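You operate a simulated robot arm through the tools that you are given. There is no shell and no other tool. Be economical: measure what you need, move in short steps, check, and stop when the job is done.

You are at the controls of a simulated robot arm. One attempt, no reset.

TASK
Put two of the small cartons from the top of the green table on the beige infill panel.
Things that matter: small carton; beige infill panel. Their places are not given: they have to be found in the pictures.

It is judged by the outcome, as a careful person would: the job done as asked, and still so three seconds after it is handed in. It fails if anything else is knocked over, pushed out of place, dropped, spilled or broken.

THE ROBOT
A 6-joint arm with a two-finger parallel gripper, fixed in place. Base frame: the origin is at the foot of the arm, x ahead of it, y to its left, z up; the work surface is at about z = 0. Readings come in m, rad, newtons and seconds.
With the tool pointing down near the work surface it reaches from about 0.14 to 0.58 m from the base axis. Its first joint turns from -1.152 to 1.152 rad. Payload 2.1 kg.
Tool frame: the origin (TCP) lies between the finger pads and is the grasp point; the fingertips stand 0.03 m ahead of it; z points along the fingers, y is the line along which they close. The gripper opens to 0.094 m. The fingers are 0.028 m wide and 0.01 m thick; the gripper's body (0.05 by 0.096 m) begins 0.055 m behind the TCP.
Orientation is told as [roll, pitch, yaw] about the base's x, y, z axes, in that order, counted from this pose: with the fingers straight down and closing along the base's y, the tool's x points along the base's -x, its y along +y and its z along -z.

THE INTERFACE
- The arm moves only by the tool arm_command. Its argument "motion" is a list of rows, each an object of numbers (a shift or turn left out is 0, a gripper value left out holds the last): "tx", "ty", "tz": the shift along the tool's x, y, z in units of 400 mm (1.0 is 400 mm); "rx", "ry", "rz": the turn, a rotation vector about the tool's x, y, z in units of 180 degrees (1.0 is 180 degrees); "gripper": the finger opening in m, from 0 to 0.094. In form: [{"tx": .., "ty": .., "tz": .., "rx": .., "ry": .., "rz": .., "gripper": ..}, ...]. A call has 1 to 12 rows; each row is the pose to reach, as a shift and turn from the pose commanded when the call began, along the tool's axes at that moment. A call with a number of a shift or a turn outside -1 to 1 is refused whole. Rows are played at 5 a second. More than 0.05 m and 0.15 rad between two rows, or a gripper value outside its range, and nothing of the call is played. Where a pose cannot be reached the arm comes as near as it can. A force on the tool above 40 N (or 10 N above the force at the start of the call, whichever is more), or a blocked arm, ends the call early, and 0.2 s more pass. The fingers move at their own pace (about 0.072 m/s each) and stop on an object; they squeeze with about 34 N. The grip force told is the motor's: it shows also when the fingers shut on nothing. Time passes only in rows, and 0.2 s behind the last, so rows that repeat a pose let the fingers close. The reply holds the time, the measured pose of the TCP, the force on the tool along the base axes, the opening and the grip force, in the units named above and with some noise, and new pictures: "show" is both (left out), scene, wrist or none.
- Cameras (640 x 400 px; columns grow to the right, rows downward): "scene" is fixed at [0.0484, -0.3693, 0.484]; the picture's right is [0.82, -0.57, 0.00], its down [-0.34, -0.48, -0.81] and it looks along [0.47, 0.66, -0.58] (base axes); focal length 298 px, centre (320, 200). "wrist" rides on the gripper at [-0.037, 0, -0.058] in the tool frame; the picture's right is [0.00, -1.00, 0.00], its down [0.97, 0.00, -0.24] and it looks along [0.24, 0.00, 0.97] (tool axes); focal length 218 px, centre (320, 200).
- probe_pixels(camera, pixels): for up to 12 pixels [column, row] of the newest picture of that camera ("zoom" is the newest enlarged one), the place [x, y, z] in the base frame of the surface seen there, good to about 0.002 m. It takes no simulated time.
- zoom(camera, box): a new picture of the part [left, top, right, bottom] of that camera's present view, enlarged. It takes no simulated time.
- close_job(): hands the job in; it is judged then, once.

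Go step by step. Measure first, check grasps and placings, and put right what went wrong. The budget is 60 turns and 120 pictures, counting those below and the enlarged ones. Unless the task says otherwise, let go and move clear before handing in, and close with one line.

The tools are called after ">>>" as name(argument=value, ...) on one line, values as JSON. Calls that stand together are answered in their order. arm_command: Moves the arm, as the interface text tells. Its arguments: {"type":"object","properties":{"motion":{"type":"array","items":{"type":"object","properties":{"tx":{"type":"number"},"ty":{"type":"number"},"tz":{"type":"number"},"rx":{"type":"number"},"ry":{"type":"number"},"rz":{"type":"number"},"gripper":{"type":"number"}}}},"show":{"type":"string","enum":["both","scene","wrist","none"]}},"required":["motion"]} The other tools are called the same way: probe_pixels (camera, pixels) gives the place of the surface under pixels of a picture; zoom (camera, box) takes an enlarged picture of a part of a camera's view; close_job () hands the job in.

At the start:

```text
clock: 0.0
ee_pos: [0.2482, -0.0839, 0.3012]
ee_rot: [0.0, 0.0, 0.0]
wrist_force: [1.2, -0.4, 0.5]
width: 0.0941
finger_force: 0.0
```

scene: 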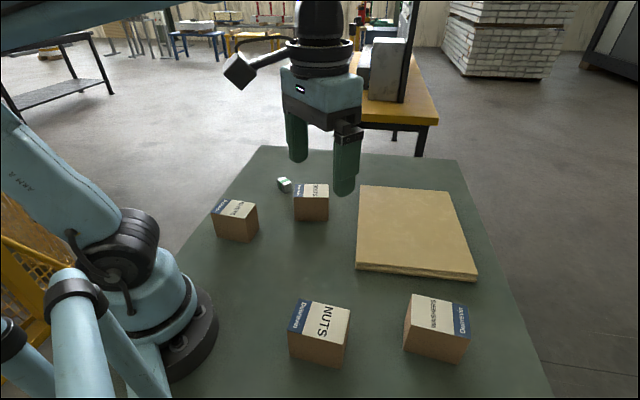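
wrist: 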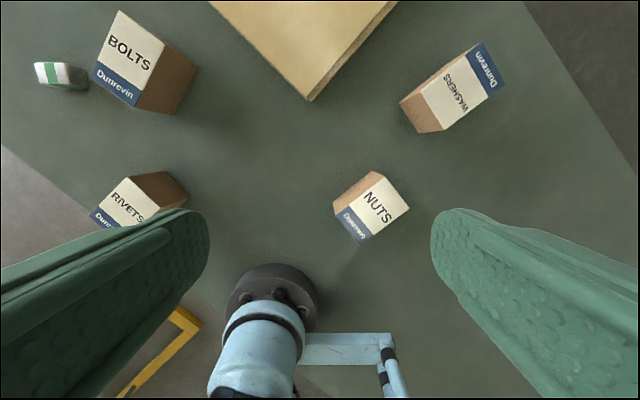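

The pictures show four cartons (scene: 235,220; 311,202; 320,332; 437,327) and the beige panel (412,232). I'll measure their corners.

>>> probe_pixels(camera="scene", pixels=[[299, 300], [349, 310], [340, 343], [290, 332], [412, 296], [465, 306], [468, 337], [406, 324], [361, 188], [448, 192], [474, 273], [358, 264]])

>>> probe_pixels(camera="wrist", pixels=[[372, 173], [408, 208], [372, 236], [337, 213], [480, 45], [503, 85], [444, 128], [422, 82], [120, 12], [163, 46], [134, 104], [95, 72]])

>>> zoom(camera="scene", box=[200, 160, 500, 380])

```text
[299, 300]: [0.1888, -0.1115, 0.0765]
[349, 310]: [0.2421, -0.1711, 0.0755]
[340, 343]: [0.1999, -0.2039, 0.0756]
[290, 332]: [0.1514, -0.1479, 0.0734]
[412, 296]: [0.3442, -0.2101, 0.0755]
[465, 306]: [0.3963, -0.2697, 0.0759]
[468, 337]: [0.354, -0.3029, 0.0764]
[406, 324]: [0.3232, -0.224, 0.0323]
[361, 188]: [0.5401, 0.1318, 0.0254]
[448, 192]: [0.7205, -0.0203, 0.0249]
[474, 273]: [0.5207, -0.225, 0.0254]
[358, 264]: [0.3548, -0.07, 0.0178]
```

```text
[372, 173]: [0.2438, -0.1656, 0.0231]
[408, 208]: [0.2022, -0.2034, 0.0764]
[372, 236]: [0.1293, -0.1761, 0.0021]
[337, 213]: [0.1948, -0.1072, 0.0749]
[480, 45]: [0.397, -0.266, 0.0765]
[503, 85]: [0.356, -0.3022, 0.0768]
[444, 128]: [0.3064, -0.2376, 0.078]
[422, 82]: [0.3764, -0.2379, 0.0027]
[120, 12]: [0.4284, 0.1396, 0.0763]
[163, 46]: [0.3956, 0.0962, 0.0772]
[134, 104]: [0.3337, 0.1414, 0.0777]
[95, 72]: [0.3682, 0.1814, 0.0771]
```

```text
1.82 times, centred on (350, 270) of scene
```

zoom: 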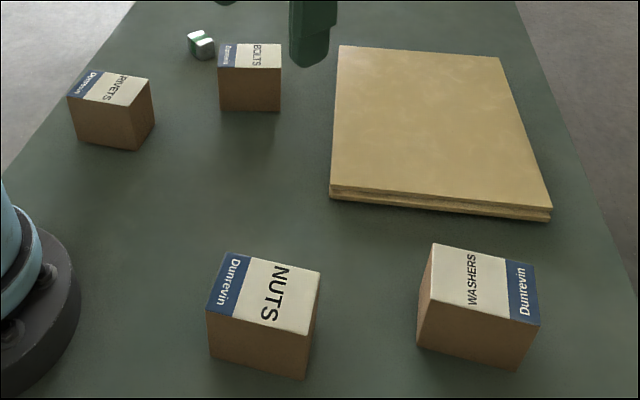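

All cartons are about 0.08 x 0.053 x 0.076 m, and the panel top is at z≈0.025. I'll start with WASHERS (centre about 0.350, -0.256, yaw -49°), moving above it with the gripper open.

>>> arm_command(motion=[{"tx": -0.032, "ty": -0.054, "tz": 0.047, "rz": 0.034, "gripper": 0.094}, {"tx": -0.064, "ty": -0.1075, "tz": 0.094, "rz": 0.068}, {"tx": -0.096, "ty": -0.161, "tz": 0.1415, "rz": 0.102}, {"tx": -0.1275, "ty": -0.215, "tz": 0.189, "rz": 0.136}, {"tx": -0.159, "ty": -0.269, "tz": 0.236, "rz": 0.17}, {"tx": -0.191, "ty": -0.3225, "tz": 0.283, "rz": 0.204}, {"tx": -0.223, "ty": -0.376, "tz": 0.33, "rz": 0.238}, {"tx": -0.255, "ty": -0.43, "tz": 0.3775, "rz": 0.272}, {"tx": -0.255, "ty": -0.43, "tz": 0.3775, "rz": 0.272}])

```text
clock: 2.0
ee_pos: [0.3499, -0.2561, 0.1502]
ee_rot: [0.001, -0.001, -0.857]
wrist_force: [0.0, 0.1, 0.0]
width: 0.0943
finger_force: 0.1
```

scene: 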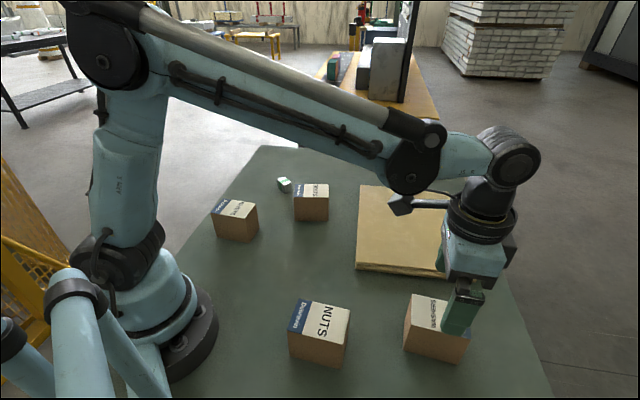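
wrist: 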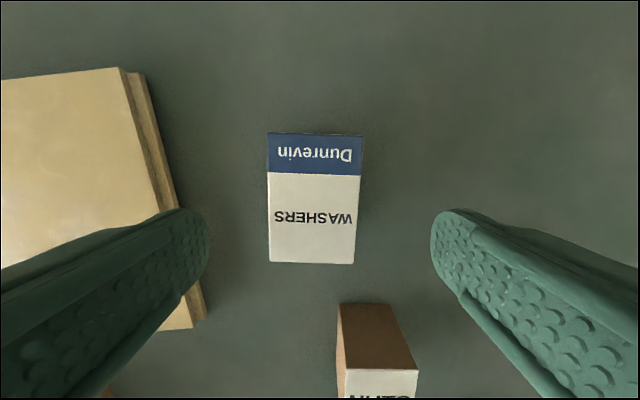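

The carton sits centred between the fingers and squared up (wrist 267–362, 133–262). I'll descend to z≈0.045 and close.

>>> arm_command(motion=[{"tz": 0.09}, {"tz": 0.18}, {"tz": 0.2625}, {"tz": 0.2625}, {"tz": 0.2625, "gripper": 0.04}, {"tz": 0.2625, "gripper": 0.04}, {"tz": 0.2625, "gripper": 0.04}, {"tz": 0.2625, "gripper": 0.04}])

```text
clock: 3.8
ee_pos: [0.3492, -0.2578, 0.0469]
ee_rot: [0.0, 0.0, -0.856]
wrist_force: [0.0, 0.1, 0.2]
width: 0.0623
finger_force: 33.7
```

scene: 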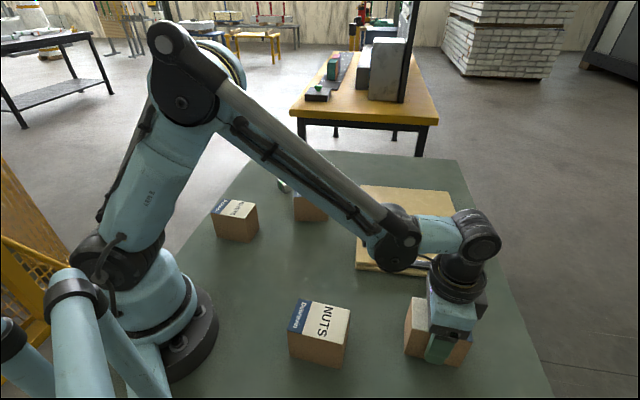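
wrist: 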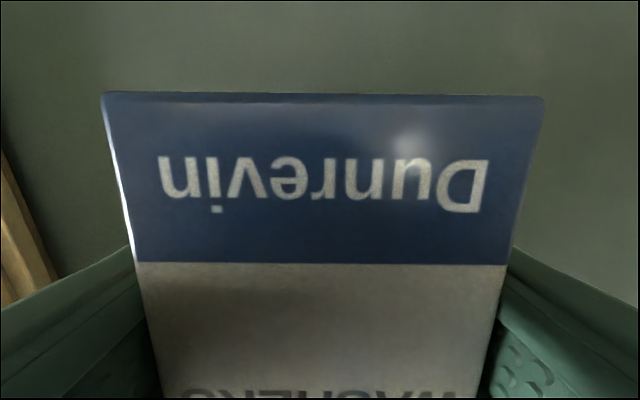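

The fingers stopped on the carton (opening 0.062 m, grip 34 N). I'll lift it and check the hold.

>>> arm_command(motion=[{"tz": -0.05}, {"tz": -0.13}, {"tz": -0.21}, {"tz": -0.2625}, {"tz": -0.2625}])

```text
clock: 5.0
ee_pos: [0.3512, -0.2547, 0.1513]
ee_rot: [0.001, 0.0, -0.854]
wrist_force: [0.2, -0.5, -3.0]
width: 0.0621
finger_force: 34.4
```

scene: 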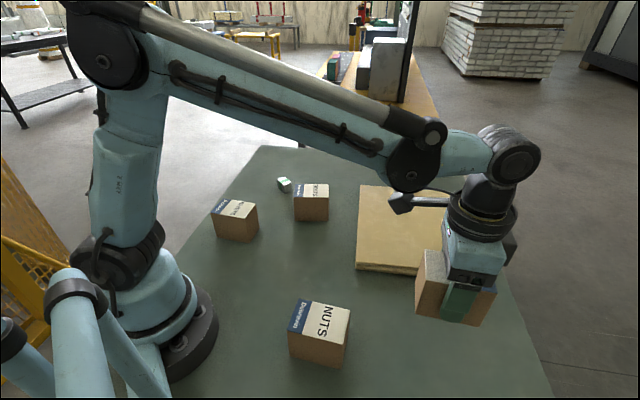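
wrist: 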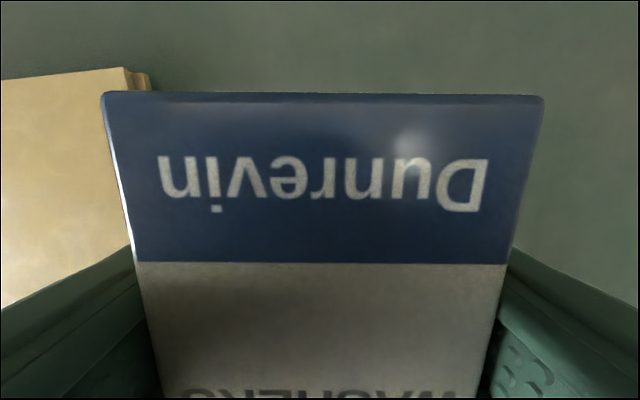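

The carton is held and clear of the table (about 3 N load). I'll carry it over the panel to around (0.48, -0.08).

>>> arm_command(motion=[{"tx": 0.02, "ty": 0.089, "rz": -0.005}, {"tx": 0.04, "ty": 0.178, "rz": -0.01}, {"tx": 0.06, "ty": 0.267, "rz": -0.015}, {"tx": 0.079, "ty": 0.356, "rz": -0.02}, {"tx": 0.099, "ty": 0.445, "rz": -0.025}, {"tx": 0.119, "ty": 0.534, "rz": -0.03}, {"tx": 0.119, "ty": 0.534, "rz": -0.03}, {"tx": 0.119, "ty": 0.534, "rz": -0.03}])

```text
clock: 6.8
ee_pos: [0.4789, -0.0785, 0.1488]
ee_rot: [-0.001, -0.001, -0.761]
wrist_force: [-0.7, 0.2, -3.0]
width: 0.0621
finger_force: 33.9
```

scene: 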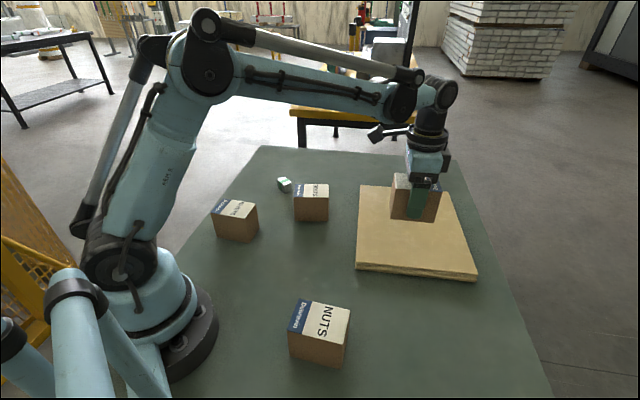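
wrist: 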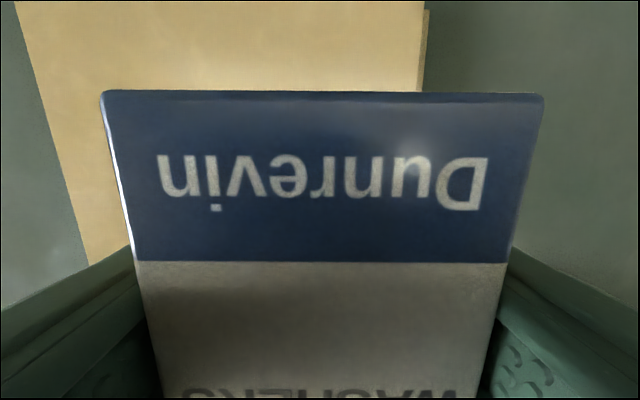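

The carton is over the panel with its bottom near z≈0.105. I'll lower it about 0.078 m, slowing near contact.

>>> arm_command(motion=[{"tz": 0.07}, {"tz": 0.13}, {"tz": 0.17}, {"tz": 0.185}, {"tz": 0.19}, {"tz": 0.194}, {"tz": 0.194}])

```text
clock: 8.4
ee_pos: [0.4819, -0.0807, 0.0738]
ee_rot: [0.001, -0.001, -0.761]
wrist_force: [0.7, 0.1, -3.3]
width: 0.0621
finger_force: 33.9
```

scene: 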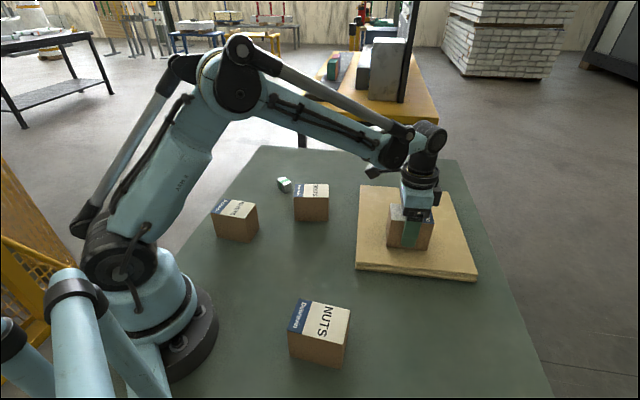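
wrist: 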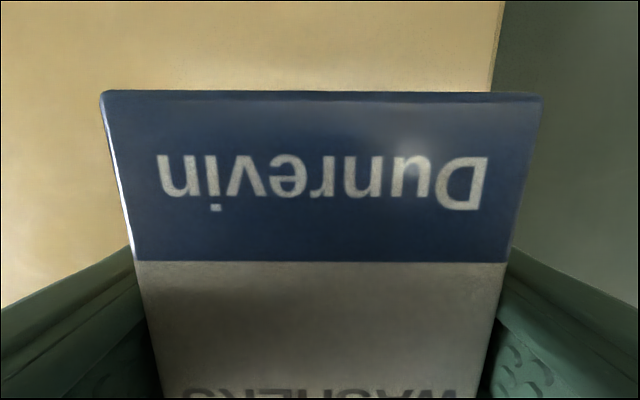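

No contact yet (the load is still -3.3 N), so I'll ease down in millimetre steps.

>>> arm_command(motion=[{"tz": 0.0025}, {"tz": 0.005}, {"tz": 0.005}], show="none")

```text
clock: 9.2
ee_pos: [0.4797, -0.0801, 0.0711]
ee_rot: [0.001, 0.001, -0.761]
wrist_force: [-0.3, 0.2, -3.8]
width: 0.0622
finger_force: 33.7
```

>>> arm_command(motion=[{"tz": 0.0025}, {"tz": 0.005}, {"tz": 0.005}], show="none")

>>> zoom(camera="scene", box=[350, 170, 480, 285])

```text
clock: 10.0
ee_pos: [0.4804, -0.0798, 0.0706]
ee_rot: [-0.002, 0.002, -0.76]
wrist_force: [-11.8, 2.3, 29.4]
width: 0.0622
finger_force: 34.3
```

```text
3.48 times, centred on (415, 228) of scene
```

zoom: 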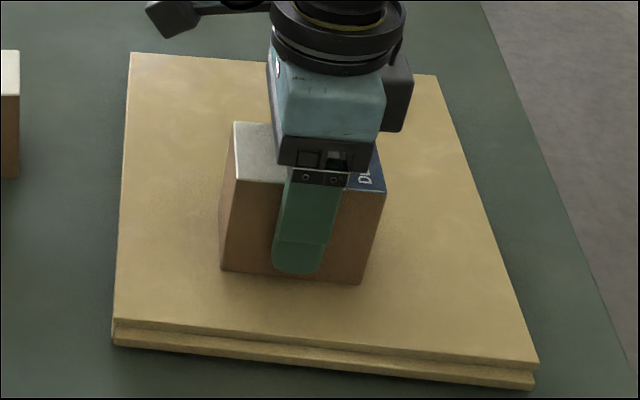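

Contact is made (29 N up). I'll back off 1 mm, release, and rise straight up.

>>> arm_command(motion=[{"tz": -0.003}, {"tz": -0.003, "gripper": 0.094}, {"tz": -0.003}, {"tz": -0.003}, {"tz": -0.06}, {"tz": -0.15}, {"tz": -0.25}, {"tz": -0.33}, {"tz": -0.33}])

```text
clock: 12.0
ee_pos: [0.4808, -0.0796, 0.2027]
ee_rot: [0.0, 0.0, -0.759]
wrist_force: [0.6, 0.7, 0.1]
width: 0.0941
finger_force: 0.1
```

scene: 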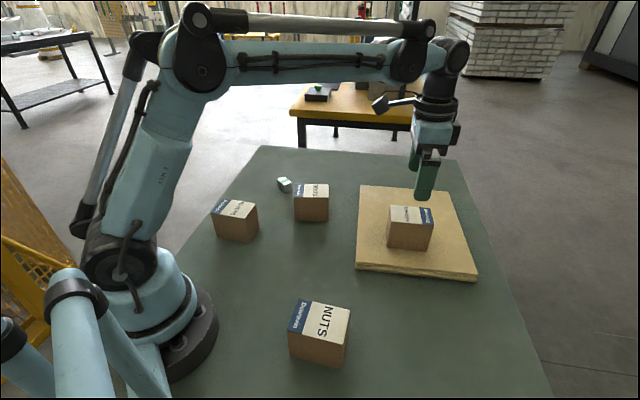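
wrist: 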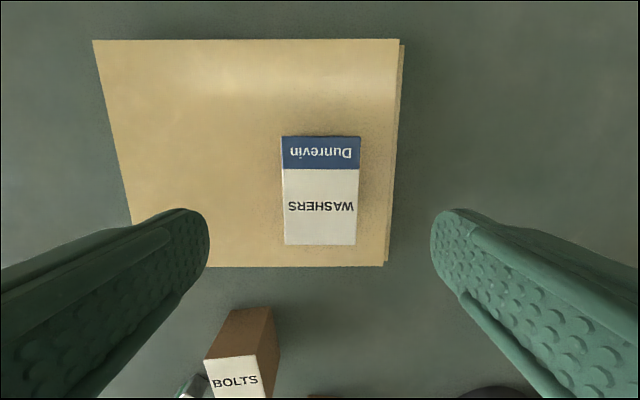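

WASHERS stands squarely on the panel. Next I'll move above BOLTS (centre about 0.3815, 0.1395, yaw -37.5°).

>>> arm_command(motion=[{"tx": 0.093, "ty": 0.038, "rz": -0.006}, {"tx": 0.186, "ty": 0.076, "rz": -0.012}, {"tx": 0.279, "ty": 0.114, "rz": -0.018}, {"tx": 0.371, "ty": 0.152, "rz": -0.024}, {"tx": 0.464, "ty": 0.19, "tz": 0.04, "rz": -0.03}, {"tx": 0.557, "ty": 0.2275, "tz": 0.08, "rz": -0.034}, {"tx": 0.557, "ty": 0.2275, "tz": 0.127, "rz": -0.034}, {"tx": 0.557, "ty": 0.2275, "tz": 0.127, "rz": -0.034}])

```text
clock: 13.8
ee_pos: [0.3819, 0.1423, 0.1491]
ee_rot: [-0.001, 0.001, -0.654]
wrist_force: [0.4, 0.7, 0.1]
width: 0.0941
finger_force: 0.1
```

scene: 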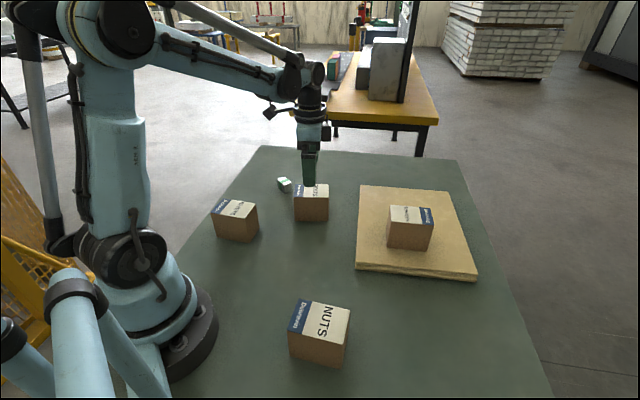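
wrist: 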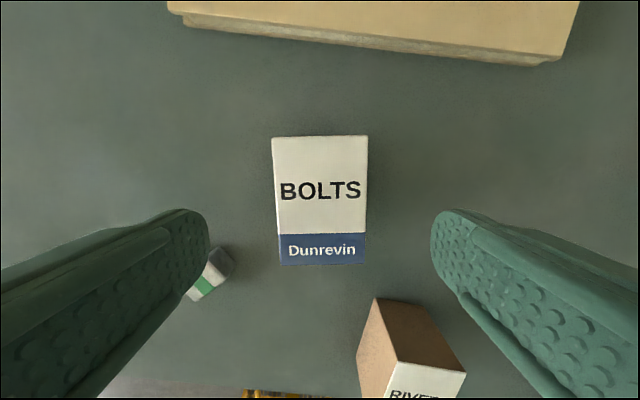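

BOLTS is centred, but the small green-white item (wrist 210,272) is near the left finger's path. I'll measure it and RIVETS before descending.

>>> probe_pixels(camera="wrist", pixels=[[216, 250], [232, 266], [214, 285], [192, 297], [377, 300], [440, 335], [273, 138], [366, 136], [362, 262], [279, 263]])

>>> probe_pixels(camera="scene", pixels=[[278, 179], [288, 178], [291, 188], [284, 192], [258, 206]])

```text
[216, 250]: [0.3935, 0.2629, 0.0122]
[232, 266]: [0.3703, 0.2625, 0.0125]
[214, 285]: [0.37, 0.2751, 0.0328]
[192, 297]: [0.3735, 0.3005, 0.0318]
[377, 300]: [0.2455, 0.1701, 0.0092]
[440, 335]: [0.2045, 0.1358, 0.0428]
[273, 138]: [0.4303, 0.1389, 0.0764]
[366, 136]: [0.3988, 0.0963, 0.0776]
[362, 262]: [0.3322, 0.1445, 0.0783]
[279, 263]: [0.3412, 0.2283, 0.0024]
```

```text
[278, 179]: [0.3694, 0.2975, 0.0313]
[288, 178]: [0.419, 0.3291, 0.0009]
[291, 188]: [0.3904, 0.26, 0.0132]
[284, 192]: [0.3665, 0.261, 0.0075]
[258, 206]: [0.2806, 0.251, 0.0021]
```

The item is about 7 cm clear of the finger path and RIVETS is further away. I'll descend and close on BOLTS.

>>> arm_command(motion=[{"tz": 0.09}, {"tz": 0.18}, {"tz": 0.2625}, {"tz": 0.2625}, {"tz": 0.2625, "gripper": 0.04}, {"tz": 0.2625, "gripper": 0.04}, {"tz": 0.2625, "gripper": 0.04}, {"tz": 0.2625, "gripper": 0.04}], show="none")

```text
clock: 15.6
ee_pos: [0.3803, 0.1389, 0.0463]
ee_rot: [0.0, 0.0, -0.653]
wrist_force: [0.4, -0.7, 0.0]
width: 0.0623
finger_force: 34.1
```

The grip is the same as last time (0.0623 m, 34 N). I'll lift it to z≈0.17.

>>> arm_command(motion=[{"tz": -0.05}, {"tz": -0.13}, {"tz": -0.21}, {"tz": -0.29}, {"tz": -0.32}, {"tz": -0.32}])

```text
clock: 17.0
ee_pos: [0.3827, 0.1387, 0.1735]
ee_rot: [0.001, 0.0, -0.655]
wrist_force: [-0.4, 0.4, -2.4]
width: 0.0623
finger_force: 33.9
```

scene: 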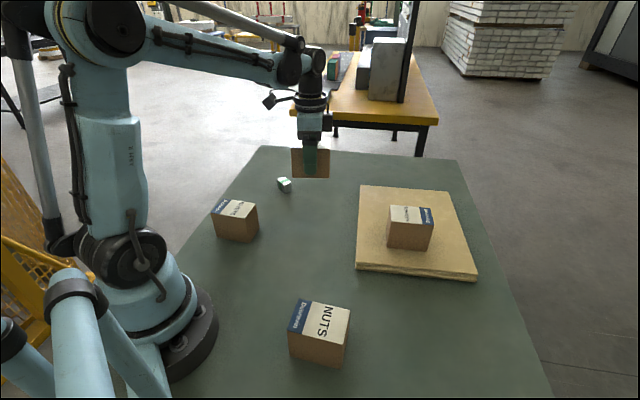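
wrist: 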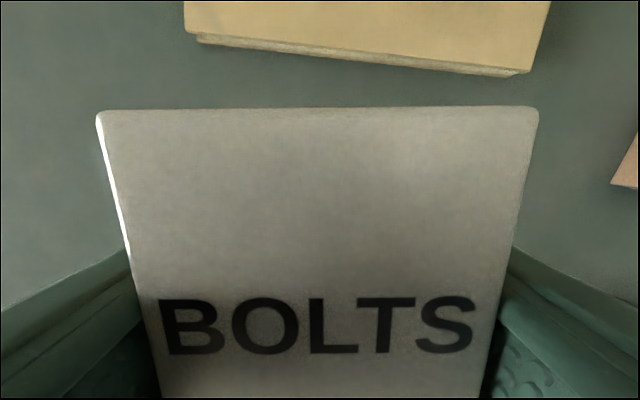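

BOLTS is held (2.4 N). I'll carry it to the free far-left part of the panel, around (0.535, 0.02).

>>> arm_command(motion=[{"tx": -0.08, "rz": 0.006}, {"tx": -0.16, "rz": 0.012}, {"tx": -0.24, "rz": 0.018}, {"tx": -0.32, "rz": 0.024}, {"tx": -0.4, "rz": 0.03}, {"tx": -0.486, "ty": -0.003, "rz": 0.034}, {"tx": -0.486, "ty": -0.003, "rz": 0.034}, {"tx": -0.486, "ty": -0.003, "tz": 0.08, "rz": 0.034}, {"tx": -0.486, "ty": -0.003, "tz": 0.16, "rz": 0.034}, {"tx": -0.486, "ty": -0.003, "tz": 0.2, "rz": 0.034}, {"tx": -0.486, "ty": -0.003, "tz": 0.2, "rz": 0.034}])

```text
clock: 19.4
ee_pos: [0.5361, 0.0207, 0.093]
ee_rot: [0.001, 0.0, -0.759]
wrist_force: [-0.2, -0.2, -2.9]
width: 0.0622
finger_force: 34.2
```

scene: 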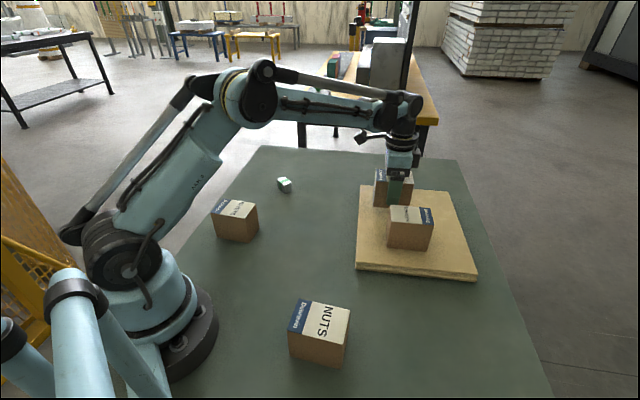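
wrist: 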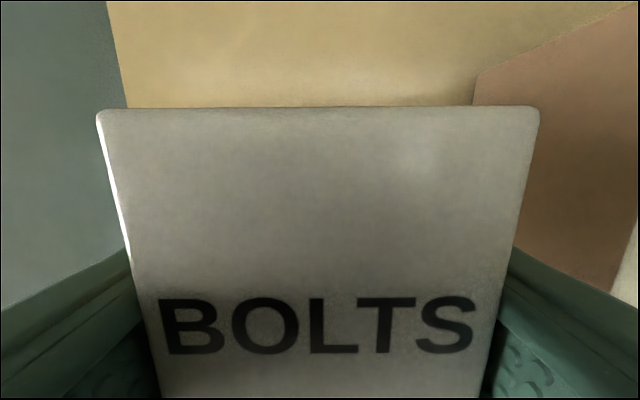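

It's over the panel clear of WASHERS, with about 22 mm to go. I'll lower it slowly.

>>> arm_command(motion=[{"tz": 0.025}, {"tz": 0.04}, {"tz": 0.046}, {"tz": 0.049}, {"tz": 0.051}, {"tz": 0.053}, {"tz": 0.053}])

```text
clock: 21.0
ee_pos: [0.5345, 0.0203, 0.0725]
ee_rot: [0.002, 0.0, -0.761]
wrist_force: [-0.4, -0.1, -2.1]
width: 0.0621
finger_force: 34.0
```

scene: 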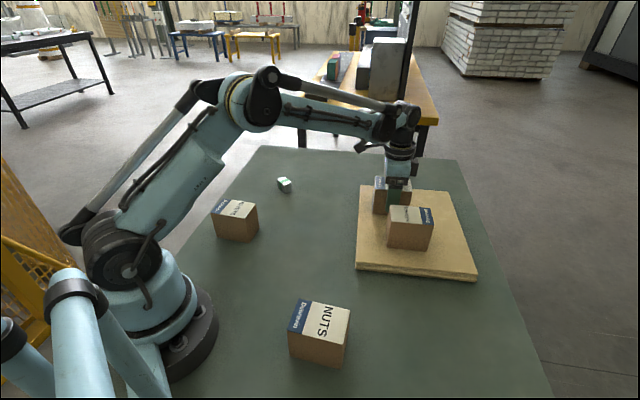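
wrist: 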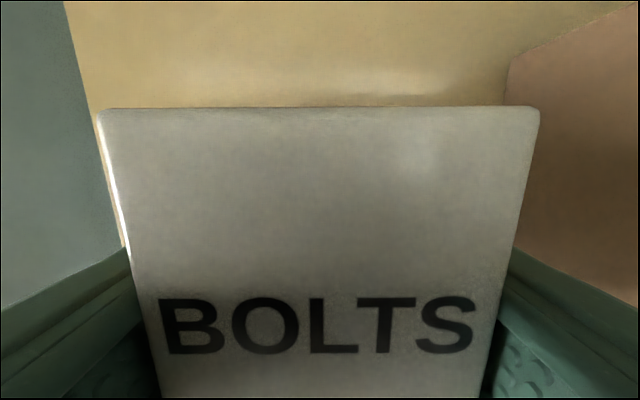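

Still no contact, so I'll go down a little further.

>>> arm_command(motion=[{"tz": 0.002}, {"tz": 0.004}, {"tz": 0.004}], show="none")

```text
clock: 21.8
ee_pos: [0.5352, 0.0212, 0.0706]
ee_rot: [-0.001, 0.0, -0.761]
wrist_force: [-0.7, -0.4, -3.7]
width: 0.0626
finger_force: 34.5
```

>>> arm_command(motion=[{"tz": 0.002}, {"tz": 0.004}, {"tz": 0.004}], show="none")

```text
clock: 22.6
ee_pos: [0.5361, 0.0212, 0.0692]
ee_rot: [0.0, 0.0, -0.761]
wrist_force: [-3.2, 0.4, 21.7]
width: 0.0624
finger_force: 34.3
```

Contact is made (22 N). I'll back off slightly, release, and rise.

>>> arm_command(motion=[{"tz": -0.002}, {"tz": -0.002, "gripper": 0.088}, {"tz": -0.002}, {"tz": -0.002}, {"tz": -0.06}, {"tz": -0.15}, {"tz": -0.25}, {"tz": -0.33}, {"tz": -0.33, "tx": 0.1}, {"tz": -0.33, "tx": 0.2}, {"tz": -0.33, "tx": 0.3}, {"tz": -0.33, "tx": 0.3}])

>>> zoom(camera="scene", box=[340, 160, 490, 290])

```text
clock: 25.2
ee_pos: [0.4508, 0.1025, 0.203]
ee_rot: [0.0, 0.001, -0.76]
wrist_force: [0.3, -0.2, -0.8]
width: 0.0879
finger_force: 0.0
```

scene: 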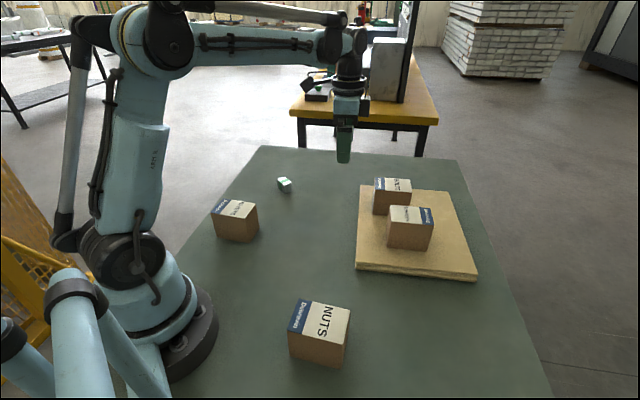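
wrist: 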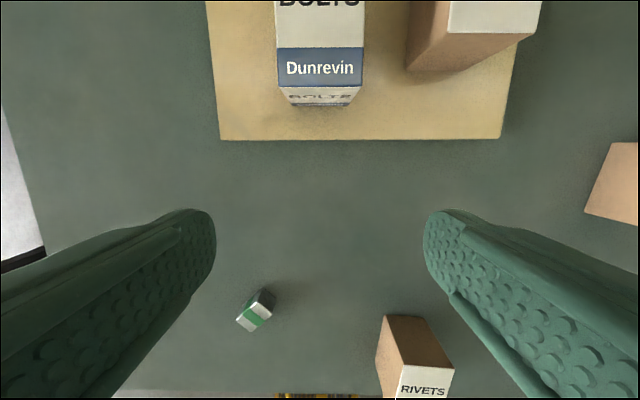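

```text
3.08 times, centred on (415, 225) of scene
```

zoom: 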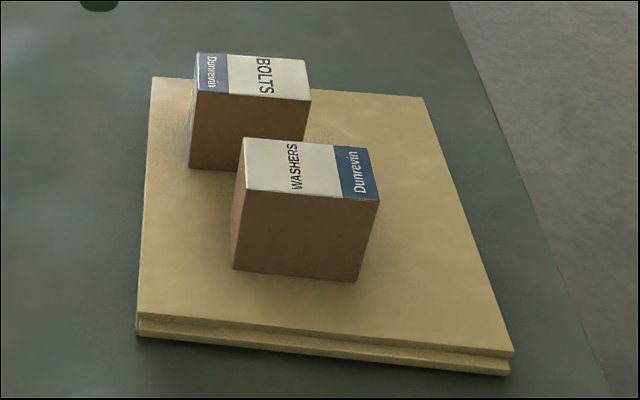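

Both cartons stand flat and fully on the panel. The arm is clear and everything else is where it was, so I'm handing in.

>>> close_job()

```text
The job is handed in.
```

The WASHERS and BOLTS cartons are now standing on the beige infill panel, the gripper is clear, nothing else was moved, and the job is handed in.
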